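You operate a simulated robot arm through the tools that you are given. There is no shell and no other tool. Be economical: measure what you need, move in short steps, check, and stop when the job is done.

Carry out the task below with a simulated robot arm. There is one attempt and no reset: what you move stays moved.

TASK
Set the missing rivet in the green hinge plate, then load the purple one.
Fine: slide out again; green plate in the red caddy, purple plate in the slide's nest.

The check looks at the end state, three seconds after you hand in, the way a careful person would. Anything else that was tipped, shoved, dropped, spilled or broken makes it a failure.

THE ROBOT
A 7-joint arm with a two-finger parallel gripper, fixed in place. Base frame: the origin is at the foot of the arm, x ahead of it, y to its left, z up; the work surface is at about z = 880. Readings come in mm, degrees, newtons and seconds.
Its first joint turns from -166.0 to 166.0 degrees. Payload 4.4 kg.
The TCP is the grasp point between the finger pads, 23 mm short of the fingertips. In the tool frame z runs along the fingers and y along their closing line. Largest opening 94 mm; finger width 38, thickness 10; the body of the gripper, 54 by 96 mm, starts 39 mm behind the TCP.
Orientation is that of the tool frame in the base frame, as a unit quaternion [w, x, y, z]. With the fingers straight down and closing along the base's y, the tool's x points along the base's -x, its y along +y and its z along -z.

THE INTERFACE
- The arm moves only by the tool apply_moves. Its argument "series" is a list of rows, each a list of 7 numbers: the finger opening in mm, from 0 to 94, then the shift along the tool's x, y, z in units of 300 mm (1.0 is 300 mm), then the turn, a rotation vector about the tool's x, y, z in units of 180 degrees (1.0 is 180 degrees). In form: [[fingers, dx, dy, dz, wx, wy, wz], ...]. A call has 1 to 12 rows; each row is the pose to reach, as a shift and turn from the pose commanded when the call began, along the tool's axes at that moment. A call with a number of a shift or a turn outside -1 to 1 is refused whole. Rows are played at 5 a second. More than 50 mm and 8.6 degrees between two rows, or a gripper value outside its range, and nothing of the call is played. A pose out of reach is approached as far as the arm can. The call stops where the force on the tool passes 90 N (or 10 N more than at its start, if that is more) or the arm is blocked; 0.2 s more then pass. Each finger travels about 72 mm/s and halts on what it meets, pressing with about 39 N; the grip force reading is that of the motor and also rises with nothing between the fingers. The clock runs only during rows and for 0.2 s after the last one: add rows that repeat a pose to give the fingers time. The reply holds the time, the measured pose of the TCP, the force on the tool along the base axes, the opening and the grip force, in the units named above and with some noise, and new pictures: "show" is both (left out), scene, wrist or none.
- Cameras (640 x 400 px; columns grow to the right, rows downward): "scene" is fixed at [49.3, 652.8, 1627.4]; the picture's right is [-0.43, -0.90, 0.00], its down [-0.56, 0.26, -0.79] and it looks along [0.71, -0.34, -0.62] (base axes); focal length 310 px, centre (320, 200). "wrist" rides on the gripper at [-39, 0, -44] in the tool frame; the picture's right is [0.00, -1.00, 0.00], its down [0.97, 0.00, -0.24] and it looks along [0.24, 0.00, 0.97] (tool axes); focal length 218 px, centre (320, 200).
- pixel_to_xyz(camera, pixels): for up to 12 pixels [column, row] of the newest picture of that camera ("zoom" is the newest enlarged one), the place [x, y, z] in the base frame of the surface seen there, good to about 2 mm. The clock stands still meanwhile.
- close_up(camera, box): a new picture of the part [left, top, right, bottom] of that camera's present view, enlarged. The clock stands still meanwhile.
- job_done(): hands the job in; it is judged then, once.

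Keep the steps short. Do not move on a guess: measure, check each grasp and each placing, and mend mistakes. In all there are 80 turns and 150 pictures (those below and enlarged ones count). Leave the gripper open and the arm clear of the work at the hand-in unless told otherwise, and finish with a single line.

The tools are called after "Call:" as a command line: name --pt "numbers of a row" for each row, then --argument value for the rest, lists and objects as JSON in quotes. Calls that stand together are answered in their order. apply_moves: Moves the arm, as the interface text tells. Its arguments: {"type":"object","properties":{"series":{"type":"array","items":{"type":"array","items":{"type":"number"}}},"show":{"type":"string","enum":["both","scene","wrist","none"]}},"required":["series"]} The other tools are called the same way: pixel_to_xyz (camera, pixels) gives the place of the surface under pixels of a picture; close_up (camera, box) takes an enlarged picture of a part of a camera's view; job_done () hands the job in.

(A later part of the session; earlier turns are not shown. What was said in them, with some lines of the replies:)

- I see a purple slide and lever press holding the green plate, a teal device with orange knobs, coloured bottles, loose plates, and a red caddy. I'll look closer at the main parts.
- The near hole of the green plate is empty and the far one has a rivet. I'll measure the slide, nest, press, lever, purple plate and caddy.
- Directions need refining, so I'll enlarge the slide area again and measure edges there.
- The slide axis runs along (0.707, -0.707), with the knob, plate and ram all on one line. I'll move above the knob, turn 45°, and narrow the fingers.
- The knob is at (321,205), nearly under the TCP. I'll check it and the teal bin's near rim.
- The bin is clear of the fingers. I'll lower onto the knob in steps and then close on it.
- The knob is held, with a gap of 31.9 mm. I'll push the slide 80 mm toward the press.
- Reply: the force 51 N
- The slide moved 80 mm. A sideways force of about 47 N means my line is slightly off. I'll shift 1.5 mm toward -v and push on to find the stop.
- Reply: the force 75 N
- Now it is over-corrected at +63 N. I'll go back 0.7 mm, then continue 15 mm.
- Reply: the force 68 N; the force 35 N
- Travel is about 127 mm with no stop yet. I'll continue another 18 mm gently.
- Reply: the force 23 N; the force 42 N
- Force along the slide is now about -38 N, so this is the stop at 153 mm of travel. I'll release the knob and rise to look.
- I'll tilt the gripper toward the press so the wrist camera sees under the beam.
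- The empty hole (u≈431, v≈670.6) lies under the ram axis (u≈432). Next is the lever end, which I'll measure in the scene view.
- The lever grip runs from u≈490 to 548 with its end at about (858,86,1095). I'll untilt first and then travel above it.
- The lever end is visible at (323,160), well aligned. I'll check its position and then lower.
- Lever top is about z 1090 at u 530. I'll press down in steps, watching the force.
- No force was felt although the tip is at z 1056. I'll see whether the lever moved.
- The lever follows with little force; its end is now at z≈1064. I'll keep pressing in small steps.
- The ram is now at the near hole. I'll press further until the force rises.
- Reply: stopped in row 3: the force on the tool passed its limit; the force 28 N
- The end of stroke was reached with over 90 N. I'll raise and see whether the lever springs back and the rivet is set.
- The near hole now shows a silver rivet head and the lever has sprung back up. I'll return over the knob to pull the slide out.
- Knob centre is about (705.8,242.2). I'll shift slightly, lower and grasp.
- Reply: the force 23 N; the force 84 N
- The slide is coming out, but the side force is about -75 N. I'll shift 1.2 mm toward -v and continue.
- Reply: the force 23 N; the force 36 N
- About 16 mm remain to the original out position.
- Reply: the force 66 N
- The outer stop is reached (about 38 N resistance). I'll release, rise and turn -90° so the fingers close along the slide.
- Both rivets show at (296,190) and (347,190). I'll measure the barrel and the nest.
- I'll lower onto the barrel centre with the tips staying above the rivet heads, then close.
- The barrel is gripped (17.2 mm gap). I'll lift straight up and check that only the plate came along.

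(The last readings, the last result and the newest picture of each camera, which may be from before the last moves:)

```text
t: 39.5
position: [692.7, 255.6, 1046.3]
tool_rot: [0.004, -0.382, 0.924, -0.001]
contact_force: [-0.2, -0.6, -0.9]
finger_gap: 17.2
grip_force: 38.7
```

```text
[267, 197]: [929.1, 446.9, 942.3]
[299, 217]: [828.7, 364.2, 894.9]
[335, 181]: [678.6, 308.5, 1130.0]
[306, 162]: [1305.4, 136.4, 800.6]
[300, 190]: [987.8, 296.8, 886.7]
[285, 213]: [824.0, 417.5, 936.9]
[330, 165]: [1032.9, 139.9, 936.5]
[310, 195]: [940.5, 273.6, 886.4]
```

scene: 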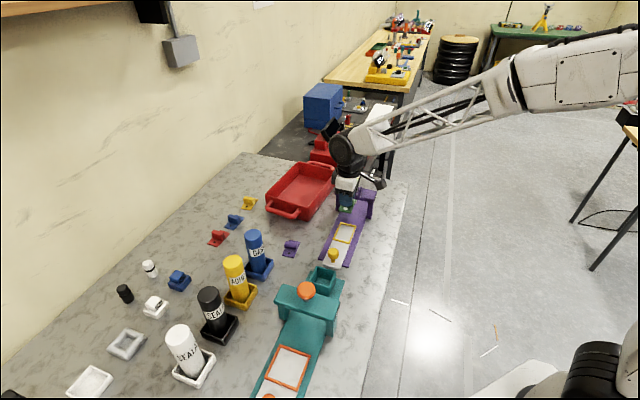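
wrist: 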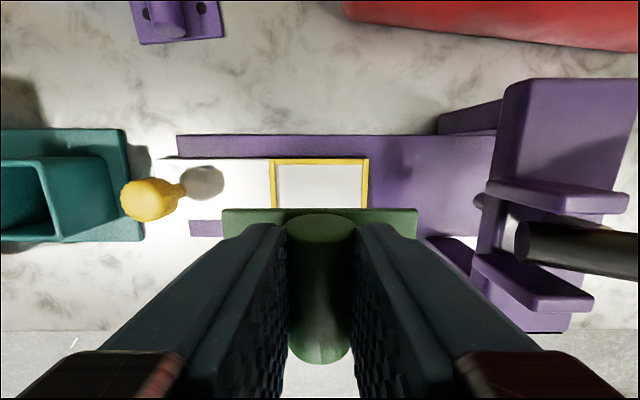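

The nest is empty and the plate is held. I'll move sideways and forward to above the caddy near (909,323).

Call:
apply_moves --pt "12 -0.15 0 0 0 0 0" --pt "12 -0.3 0 0 0 0 0" --pt "12 -0.45 -0.04 0 0 0 0" --pt "12 -0.58 -0.12 0 0 0 0" --pt "12 -0.667 -0.22 0 0 0 0" --pt "12 -0.667 -0.35 0 0 0 0" --pt "12 -0.667 -0.35 0 0 0 0" --show "both"

```text
t: 41.1
position: [910.6, 321.2, 1046.2]
tool_rot: [0.003, -0.383, 0.924, -0.001]
contact_force: [0.0, 0.0, -1.4]
finger_gap: 17.3
grip_force: 38.5
```

scene: 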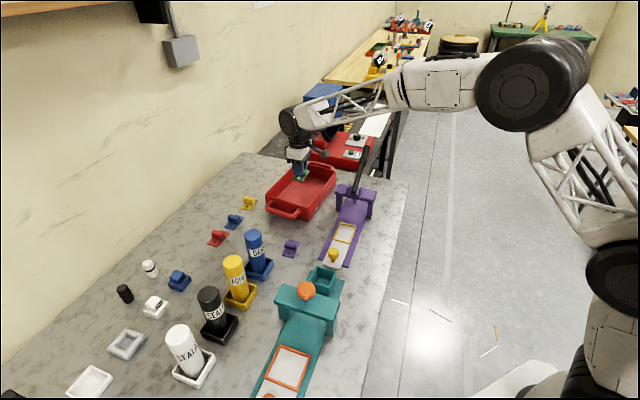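
wrist: 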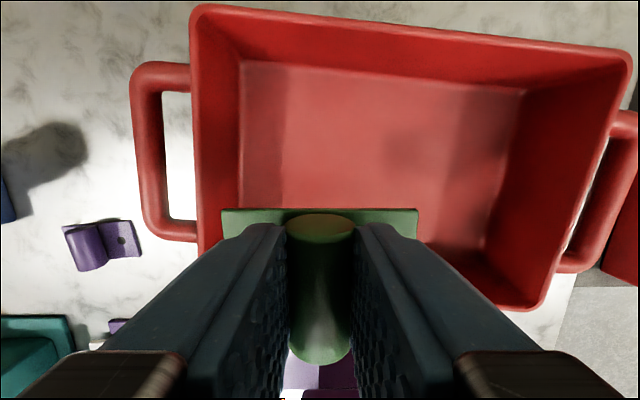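

I'll measure the caddy walls from here before lowering.

Call:
pixel_to_xyz --camera "wrist" --pixels '[[242, 66], [522, 92], [485, 243], [240, 205], [540, 300], [205, 250], [197, 15], [625, 60], [350, 150], [455, 230], [350, 190]]'

```text
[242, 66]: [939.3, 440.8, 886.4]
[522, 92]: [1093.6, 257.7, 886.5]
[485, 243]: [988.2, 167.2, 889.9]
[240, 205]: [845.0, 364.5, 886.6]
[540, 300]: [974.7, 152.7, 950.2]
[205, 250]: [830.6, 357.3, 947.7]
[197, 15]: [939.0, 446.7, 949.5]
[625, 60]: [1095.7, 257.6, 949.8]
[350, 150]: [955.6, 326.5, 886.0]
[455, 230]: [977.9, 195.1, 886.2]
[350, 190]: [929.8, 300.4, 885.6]
```

Floor is z 886 and the rim 950. I'll shift 10 mm away from the near wall and lower until the plate is about 1 mm over the floor.

Call:
apply_moves --pt "12 -0.036 0.029 0 0 0 0" --pt "12 -0.036 0.029 0.12 0 0 0" --pt "12 -0.036 0.029 0.24 0 0 0" --pt "12 -0.036 0.029 0.34 0 0 0" --pt "12 -0.036 0.029 0.4 0 0 0" --pt "12 -0.036 0.029 0.415 0 0 0" --pt "12 -0.036 0.029 0.415 0 0 0" --show "wrist"

```text
t: 42.7
position: [911.0, 334.4, 922.0]
tool_rot: [0.003, -0.382, 0.924, 0.0]
contact_force: [-0.2, -0.3, -0.8]
finger_gap: 17.4
grip_force: 39.3
```

wrist: 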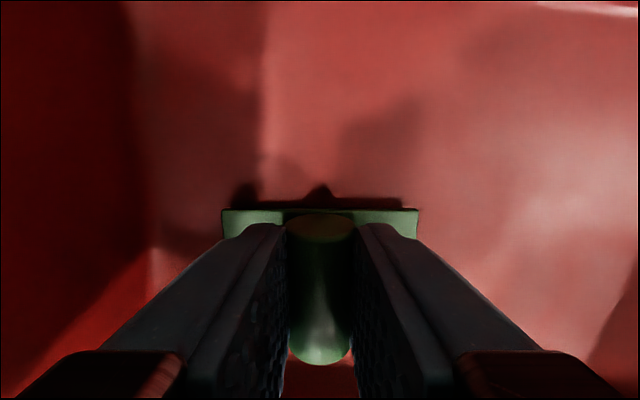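

No contact yet. I'll lower 3 mm, open, wait and then rise.

Call:
apply_moves --pt "12 0 0 0.005 0 0 0" --pt "12 0 0 0.01 0 0 0" --pt "12 0 0 0.01 0 0 0" --show "none"

```text
t: 43.5
position: [912.7, 336.7, 919.5]
tool_rot: [0.003, -0.383, 0.924, -0.001]
contact_force: [0.1, 0.2, -1.1]
finger_gap: 17.3
grip_force: 38.8
```

Call:
apply_moves --pt "12 0 0 0.005 0 0 0" --pt "12 0 0 0.005 0 0 0" --pt "40 0 0 0.005 0 0 0" --pt "40 0 0 0.005 0 0 0" --pt "40 0 0 -0.03 0 0 0" --pt "40 0 0 -0.15 0 0 0" --pt "40 0 0 -0.3 0 0 0" --pt "40 0 0 -0.44 0 0 0" --pt "40 0 0 -0.44 0 0 0" --show "both"

```text
t: 45.5
position: [912.2, 338.5, 1052.3]
tool_rot: [0.003, -0.383, 0.924, 0.0]
contact_force: [0.1, -0.5, -0.3]
finger_gap: 40.1
grip_force: 0.1
```

scene: 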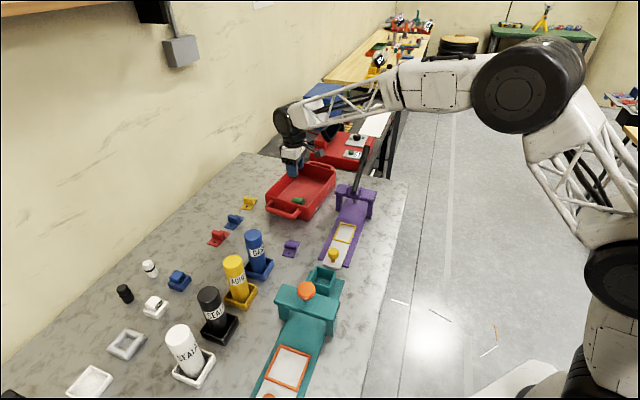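
wrist: 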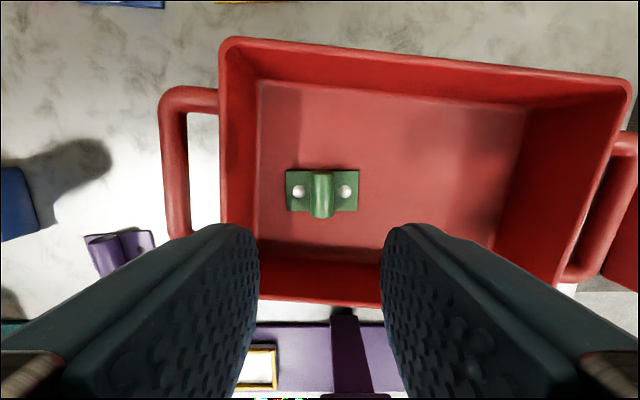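

The green plate lies flat in the caddy. I'll check the blue bottle's location and height before approaching the purple plate.

Call:
pixel_to_xyz --camera "scene" --pixels '[[254, 233], [262, 236], [256, 255], [272, 268], [260, 276], [265, 258], [291, 247], [234, 258]]'

Call:
close_up --camera "scene" --box '[230, 210, 330, 290]'

```text
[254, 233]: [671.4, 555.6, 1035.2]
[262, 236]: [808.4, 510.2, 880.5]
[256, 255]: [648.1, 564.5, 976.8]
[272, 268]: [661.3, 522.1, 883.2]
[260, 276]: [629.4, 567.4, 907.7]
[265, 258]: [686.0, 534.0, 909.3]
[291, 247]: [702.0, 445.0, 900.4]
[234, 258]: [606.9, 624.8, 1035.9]
```

```text
5.00 times, centred on (280, 250) of scene
```

zoom: 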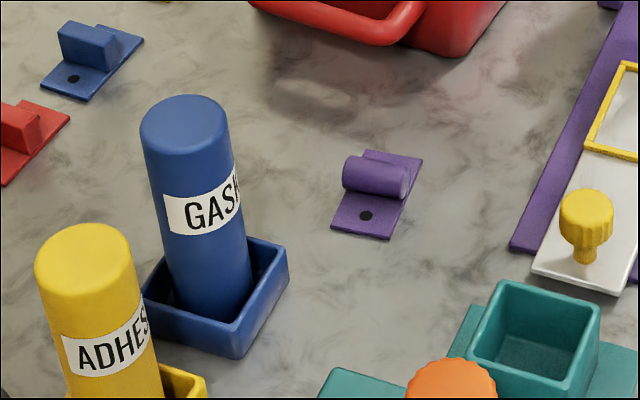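

The bottle is over 100 mm from the plate. I'll move over the purple plate.

Call:
apply_moves --pt "40 0.03 0.14 0 0 0 0" --pt "40 0.07 0.28 0 0 0 0" --pt "40 0.12 0.42 0 0 0 0" --pt "40 0.17 0.56 0 0 0 0" --pt "50 0.22 0.69 0 0 0 0" --pt "50 0.233 0.706 0 0 0 0" --pt "50 0.233 0.706 0 0 0 0" --show "wrist"

Call:
close_up --camera "wrist" --box '[256, 145, 384, 235]'

```text
t: 47.1
position: [712.4, 437.2, 1051.1]
tool_rot: [0.002, -0.383, 0.924, 0.0]
contact_force: [-0.8, 0.4, 0.3]
finger_gap: 50.0
grip_force: 0.0
```

wrist: 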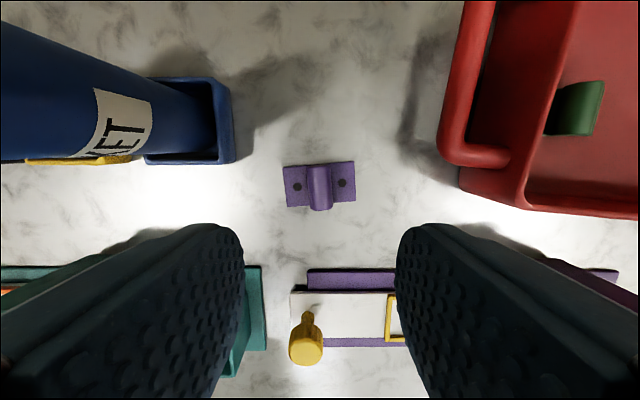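

```text
4.44 times, centred on (320, 190) of wrist
```

zoom: 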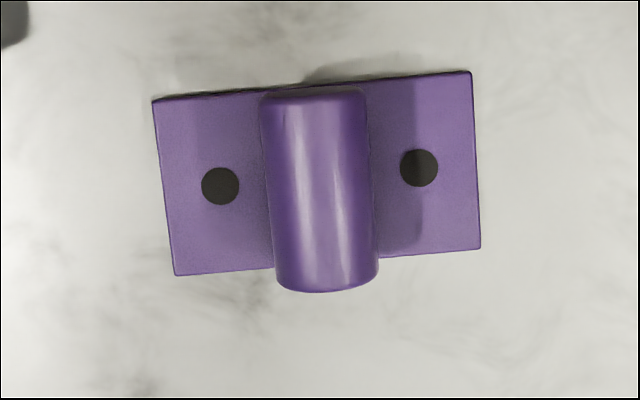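

The plate is turned 5.5° from the slide axis. I'll measure its centre.

Call:
pixel_to_xyz --camera "zoom" --pixels '[[318, 190], [315, 110], [325, 275], [220, 186], [419, 168], [155, 103], [468, 75], [478, 245], [178, 272], [240, 240]]'

```text
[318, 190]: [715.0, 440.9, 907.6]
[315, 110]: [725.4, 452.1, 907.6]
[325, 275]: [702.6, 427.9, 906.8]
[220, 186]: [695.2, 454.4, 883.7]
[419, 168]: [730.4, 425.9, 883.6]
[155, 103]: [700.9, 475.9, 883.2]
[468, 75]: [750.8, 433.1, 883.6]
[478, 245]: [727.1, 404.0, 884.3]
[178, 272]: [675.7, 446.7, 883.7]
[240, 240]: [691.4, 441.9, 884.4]
```

Centre is (713.4,440), with the barrel top at z 908. I'll turn 5.3°, lower to TCP z 911 and close.

Call:
apply_moves --pt "50 -0.009 0.0043 0.1 0 0 -0.0295" --pt "50 -0.009 0.0043 0.24 0 0 -0.0295" --pt "50 -0.009 0.0043 0.36 0 0 -0.0295" --pt "50 -0.009 0.0043 0.44 0 0 -0.0295" --pt "50 -0.009 0.0043 0.467 0 0 -0.0295" --pt "50 -0.009 0.0043 0.467 0 0 -0.0295" --pt "12 -0.009 0.0043 0.467 0 0 -0.0295" --pt "12 -0.009 0.0043 0.467 0 0 -0.0295" --pt "12 -0.009 0.0043 0.467 0 0 -0.0295" --pt "12 -0.009 0.0043 0.467 0 0 -0.0295" --show "wrist"

```text
t: 49.3
position: [713.6, 438.8, 909.2]
tool_rot: [0.003, -0.425, 0.905, -0.002]
contact_force: [-0.6, 0.5, 0.3]
finger_gap: 17.4
grip_force: 39.5
```

wrist: 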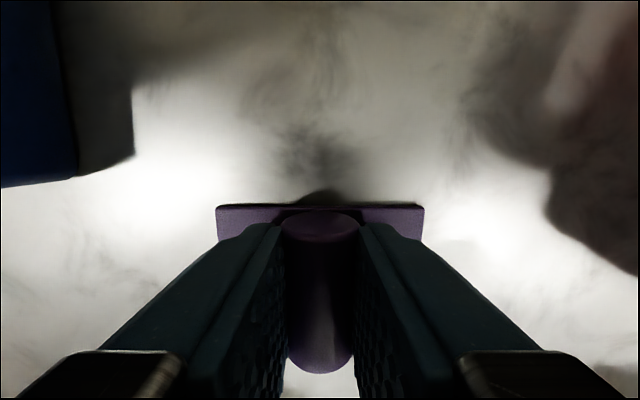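

The purple barrel is gripped (17.4 mm). I'll lift and turn back to the slide axis.

Call:
apply_moves --pt "12 0 0 -0.03 0 0 0" --pt "12 0 0 -0.1 0 0 0" --pt "12 0 0 -0.2 0 0 0" --pt "12 0 0 -0.32 0 0 0.01" --pt "12 0 0 -0.42 0 0 0.0295" --pt "12 0 0 -0.42 0 0 0.0295" --show "wrist"

```text
t: 50.7
position: [713.0, 437.2, 1036.7]
tool_rot: [0.002, -0.382, 0.924, -0.002]
contact_force: [-0.4, 0.3, -0.7]
finger_gap: 17.2
grip_force: 38.5
```

wrist: 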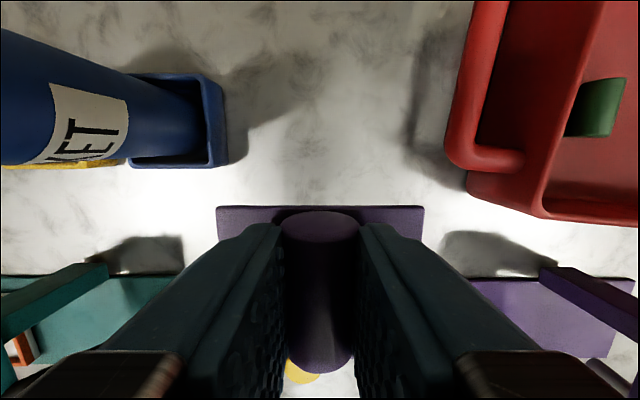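

I'll re-measure the empty nest from the scene camera.

Call:
close_up --camera "scene" --box '[320, 210, 376, 270]'

```text
6.67 times, centred on (348, 240) of scene
```

zoom: 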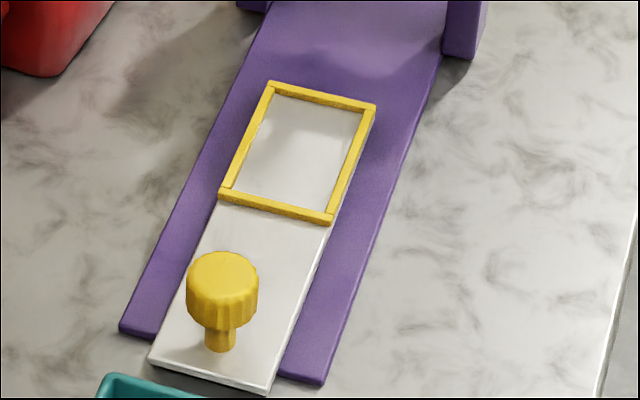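

Call:
pixel_to_xyz --camera "zoom" --pixels '[[272, 88], [370, 109], [328, 216], [225, 193], [278, 96], [361, 112], [323, 207], [237, 188], [298, 150], [290, 205]]'

```text
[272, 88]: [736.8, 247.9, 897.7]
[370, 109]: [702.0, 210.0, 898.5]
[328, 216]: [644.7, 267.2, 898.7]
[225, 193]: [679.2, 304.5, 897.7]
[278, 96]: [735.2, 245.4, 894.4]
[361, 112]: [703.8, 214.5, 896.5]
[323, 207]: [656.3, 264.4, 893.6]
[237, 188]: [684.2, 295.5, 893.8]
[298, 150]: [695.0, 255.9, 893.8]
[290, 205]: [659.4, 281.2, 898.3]
```

I'll carry it above the nest, to the same TCP as the green pick, and lower to about 10 mm above.

Call:
apply_moves --pt "12 0.09 -0.07 0 0 0 0" --pt "12 0.19 -0.15 0 0 0 0" --pt "12 0.29 -0.23 0 0 0 0" --pt "12 0.39 -0.31 0 0 0 0" --pt "12 0.4817 -0.3893 0 0 0 0" --pt "12 0.4817 -0.3893 0.1 0 0 0" --pt "12 0.4817 -0.3893 0.22 0 0 0" --pt "12 0.4817 -0.3893 0.32 0 0 0" --pt "12 0.4817 -0.3893 0.34 0 0 0" --pt "12 0.4817 -0.3893 0.34 0 0 0" --show "both"

Call:
close_up --camera "scene" --box '[320, 190, 376, 270]'

```text
t: 52.9
position: [696.7, 255.2, 934.4]
tool_rot: [0.003, -0.382, 0.924, 0.0]
contact_force: [-0.8, -0.2, -0.2]
finger_gap: 17.3
grip_force: 39.0
```

scene: 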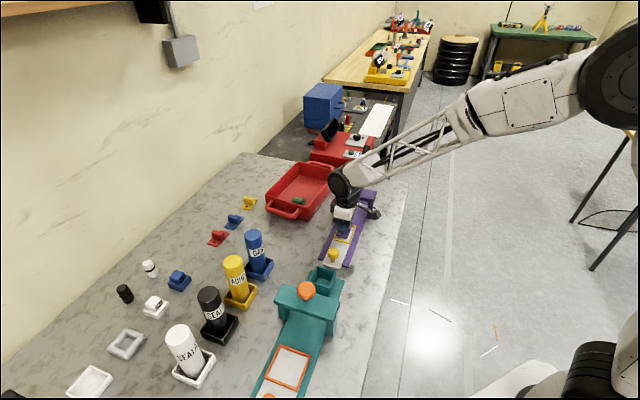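
wrist: 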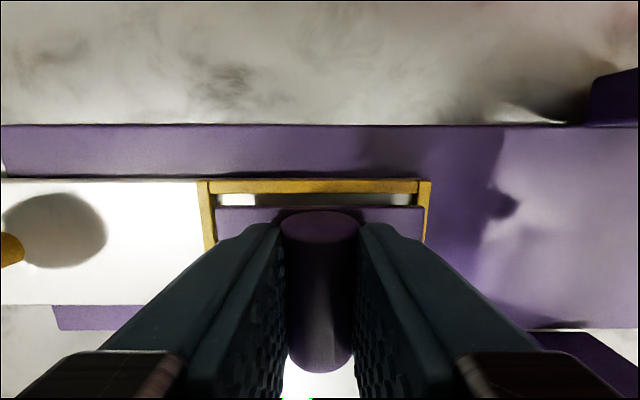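

```text
5.00 times, centred on (348, 230) of scene
```

zoom: 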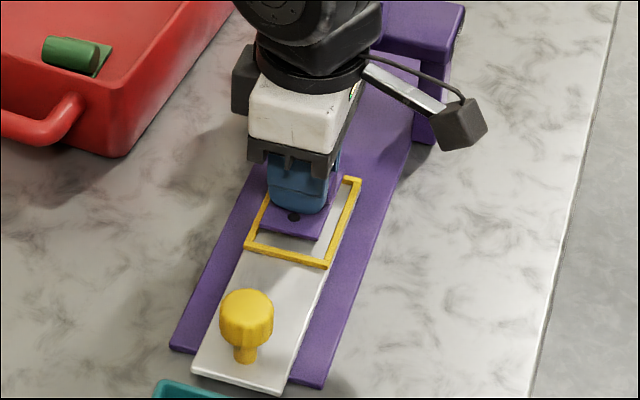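

The plate sits about 1.5 mm too far toward the press relative to the nest (nest centre col 314, plate 319.5). I'll correct that and lower 8 mm.

Call:
apply_moves --pt "12 0 0.0045 0 0 0 0" --pt "12 0 0.0045 0.015 0 0 0" --pt "12 0 0.0045 0.025 0 0 0" --pt "12 0 0.0045 0.025 0 0 0" --show "wrist"

Call:
close_up --camera "wrist" --box '[180, 150, 460, 280]'

```text
t: 53.9
position: [694.3, 255.0, 927.2]
tool_rot: [0.003, -0.383, 0.924, -0.001]
contact_force: [-0.7, -0.3, -0.4]
finger_gap: 17.1
grip_force: 39.3
```

wrist: 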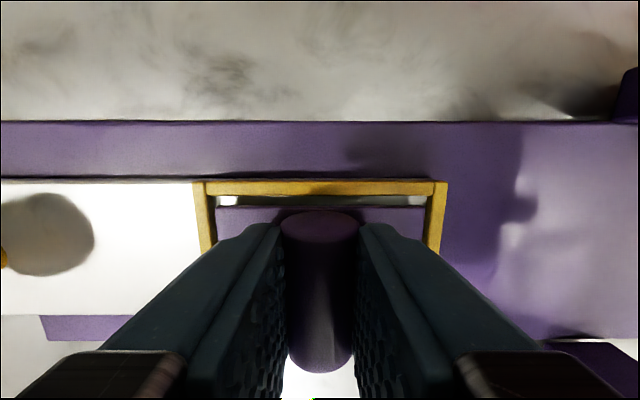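

```text
2.29 times, centred on (320, 215) of wrist
```

zoom: 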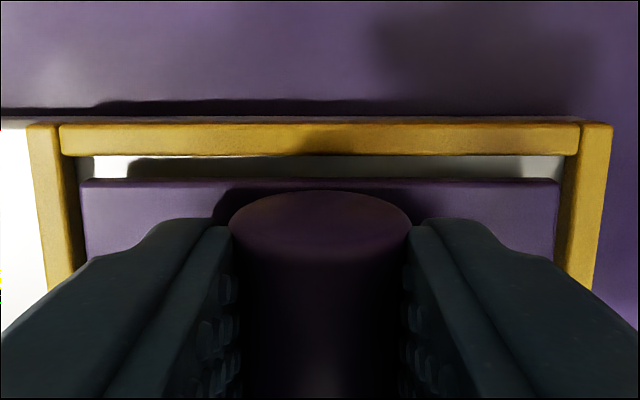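

The plate is centred between the rims. I'll lower the last millimetres to contact.

Call:
apply_moves --pt "12 0 0 0.006 0 0 0" --pt "12 0 0 0.012 0 0 0" --pt "12 0 0 0.012 0 0 0" --show "wrist"

```text
t: 54.7
position: [693.4, 255.4, 921.7]
tool_rot: [0.003, -0.382, 0.924, 0.0]
contact_force: [-1.1, -0.5, -1.0]
finger_gap: 17.3
grip_force: 39.6
```

wrist: 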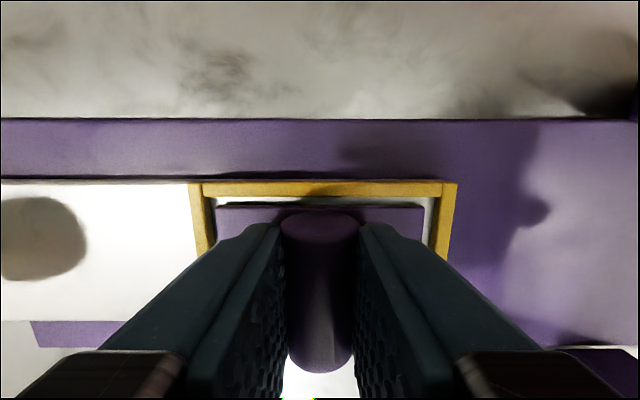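

Call:
apply_moves --pt "12 0 0 0.005 0 0 0" --pt "12 0 0 0.005 0 0 0" --show "none"

```text
t: 55.3
position: [693.9, 255.8, 920.6]
tool_rot: [0.003, -0.383, 0.924, -0.001]
contact_force: [-0.7, -0.8, 3.7]
finger_gap: 17.2
grip_force: 38.5
```

Contact is now felt (force z +3.7 N). I'll open and rise.

Call:
apply_moves --pt "40 0 0 0 0 0 0" --pt "50 0 0 0 0 0 0" --pt "50 0 0 -0.03 0 0 0" --pt "50 0 0 -0.12 0 0 0" --pt "50 0 0 -0.26 0 0 0" --pt "50 0 0 -0.41 0 0 0" --pt "50 0 0 -0.41 0 0 0" --show "wrist"

Call:
close_up --camera "wrist" --box '[260, 145, 388, 225]'

```text
t: 56.9
position: [693.2, 257.8, 1042.6]
tool_rot: [0.003, -0.383, 0.924, 0.0]
contact_force: [0.2, -0.3, 0.1]
finger_gap: 50.3
grip_force: 0.0
```

wrist: 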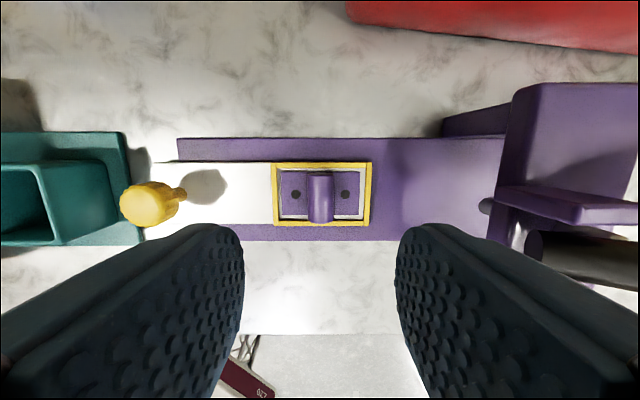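

```text
5.00 times, centred on (324, 185) of wrist
```

zoom: 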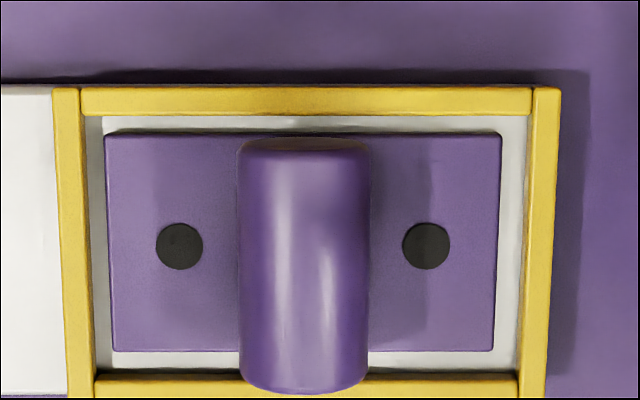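

The purple plate is seated in the nest and the slide is out. I'll raise the arm clear, open the gripper and do a final check.

Call:
apply_moves --pt "60 0 0 -0.15 0 0 0" --pt "75 0 0 -0.3 0 0 0" --pt "94 0 0 -0.45 0 0 0" --pt "94 0 0 -0.6 0 0 0" --pt "94 0 0 -0.75 0 0 0" --pt "94 0 0 -0.75 0 0 0" --show "both"

Call:
close_up --camera "scene" --box '[220, 130, 420, 290]'

```text
t: 58.3
position: [692.2, 255.7, 1273.9]
tool_rot: [0.004, -0.382, 0.924, 0.0]
contact_force: [-0.2, 0.3, -0.1]
finger_gap: 94.1
grip_force: 0.0
```

scene: 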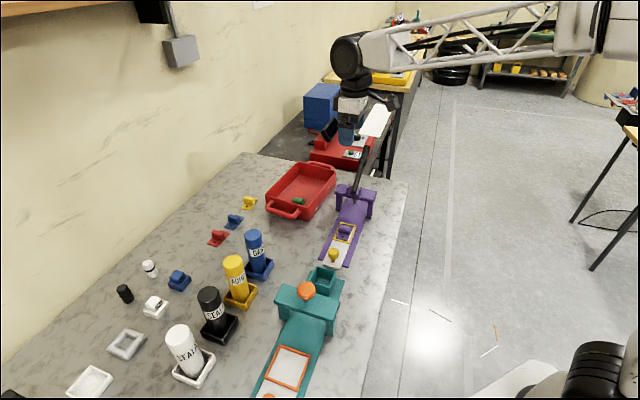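
wrist: 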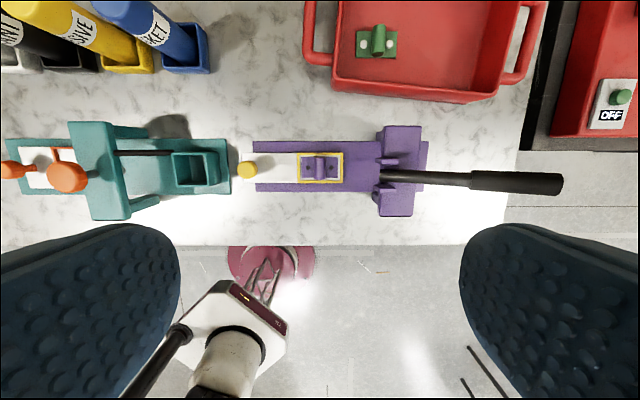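

```text
2.50 times, centred on (320, 210) of scene
```

zoom: 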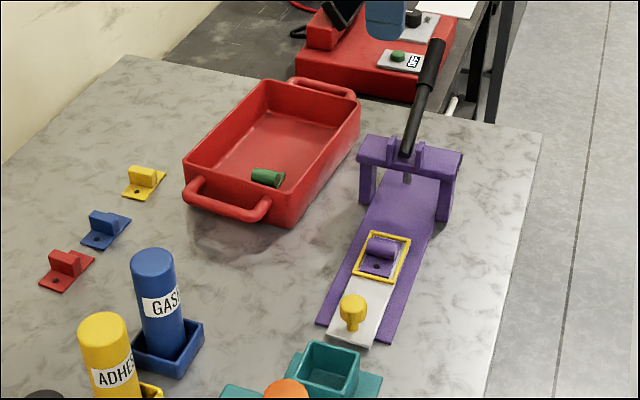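

The green plate has both rivets and lies in the caddy. The purple plate is in the nest, the slide is out, the lever is up and nothing else has moved. I'm handing in.

Call:
job_done

```text
The job is handed in.
```

The missing rivet is set in the green plate, which now lies in the red caddy; the purple plate is in the nest, the slide is out, and the job is handed in.
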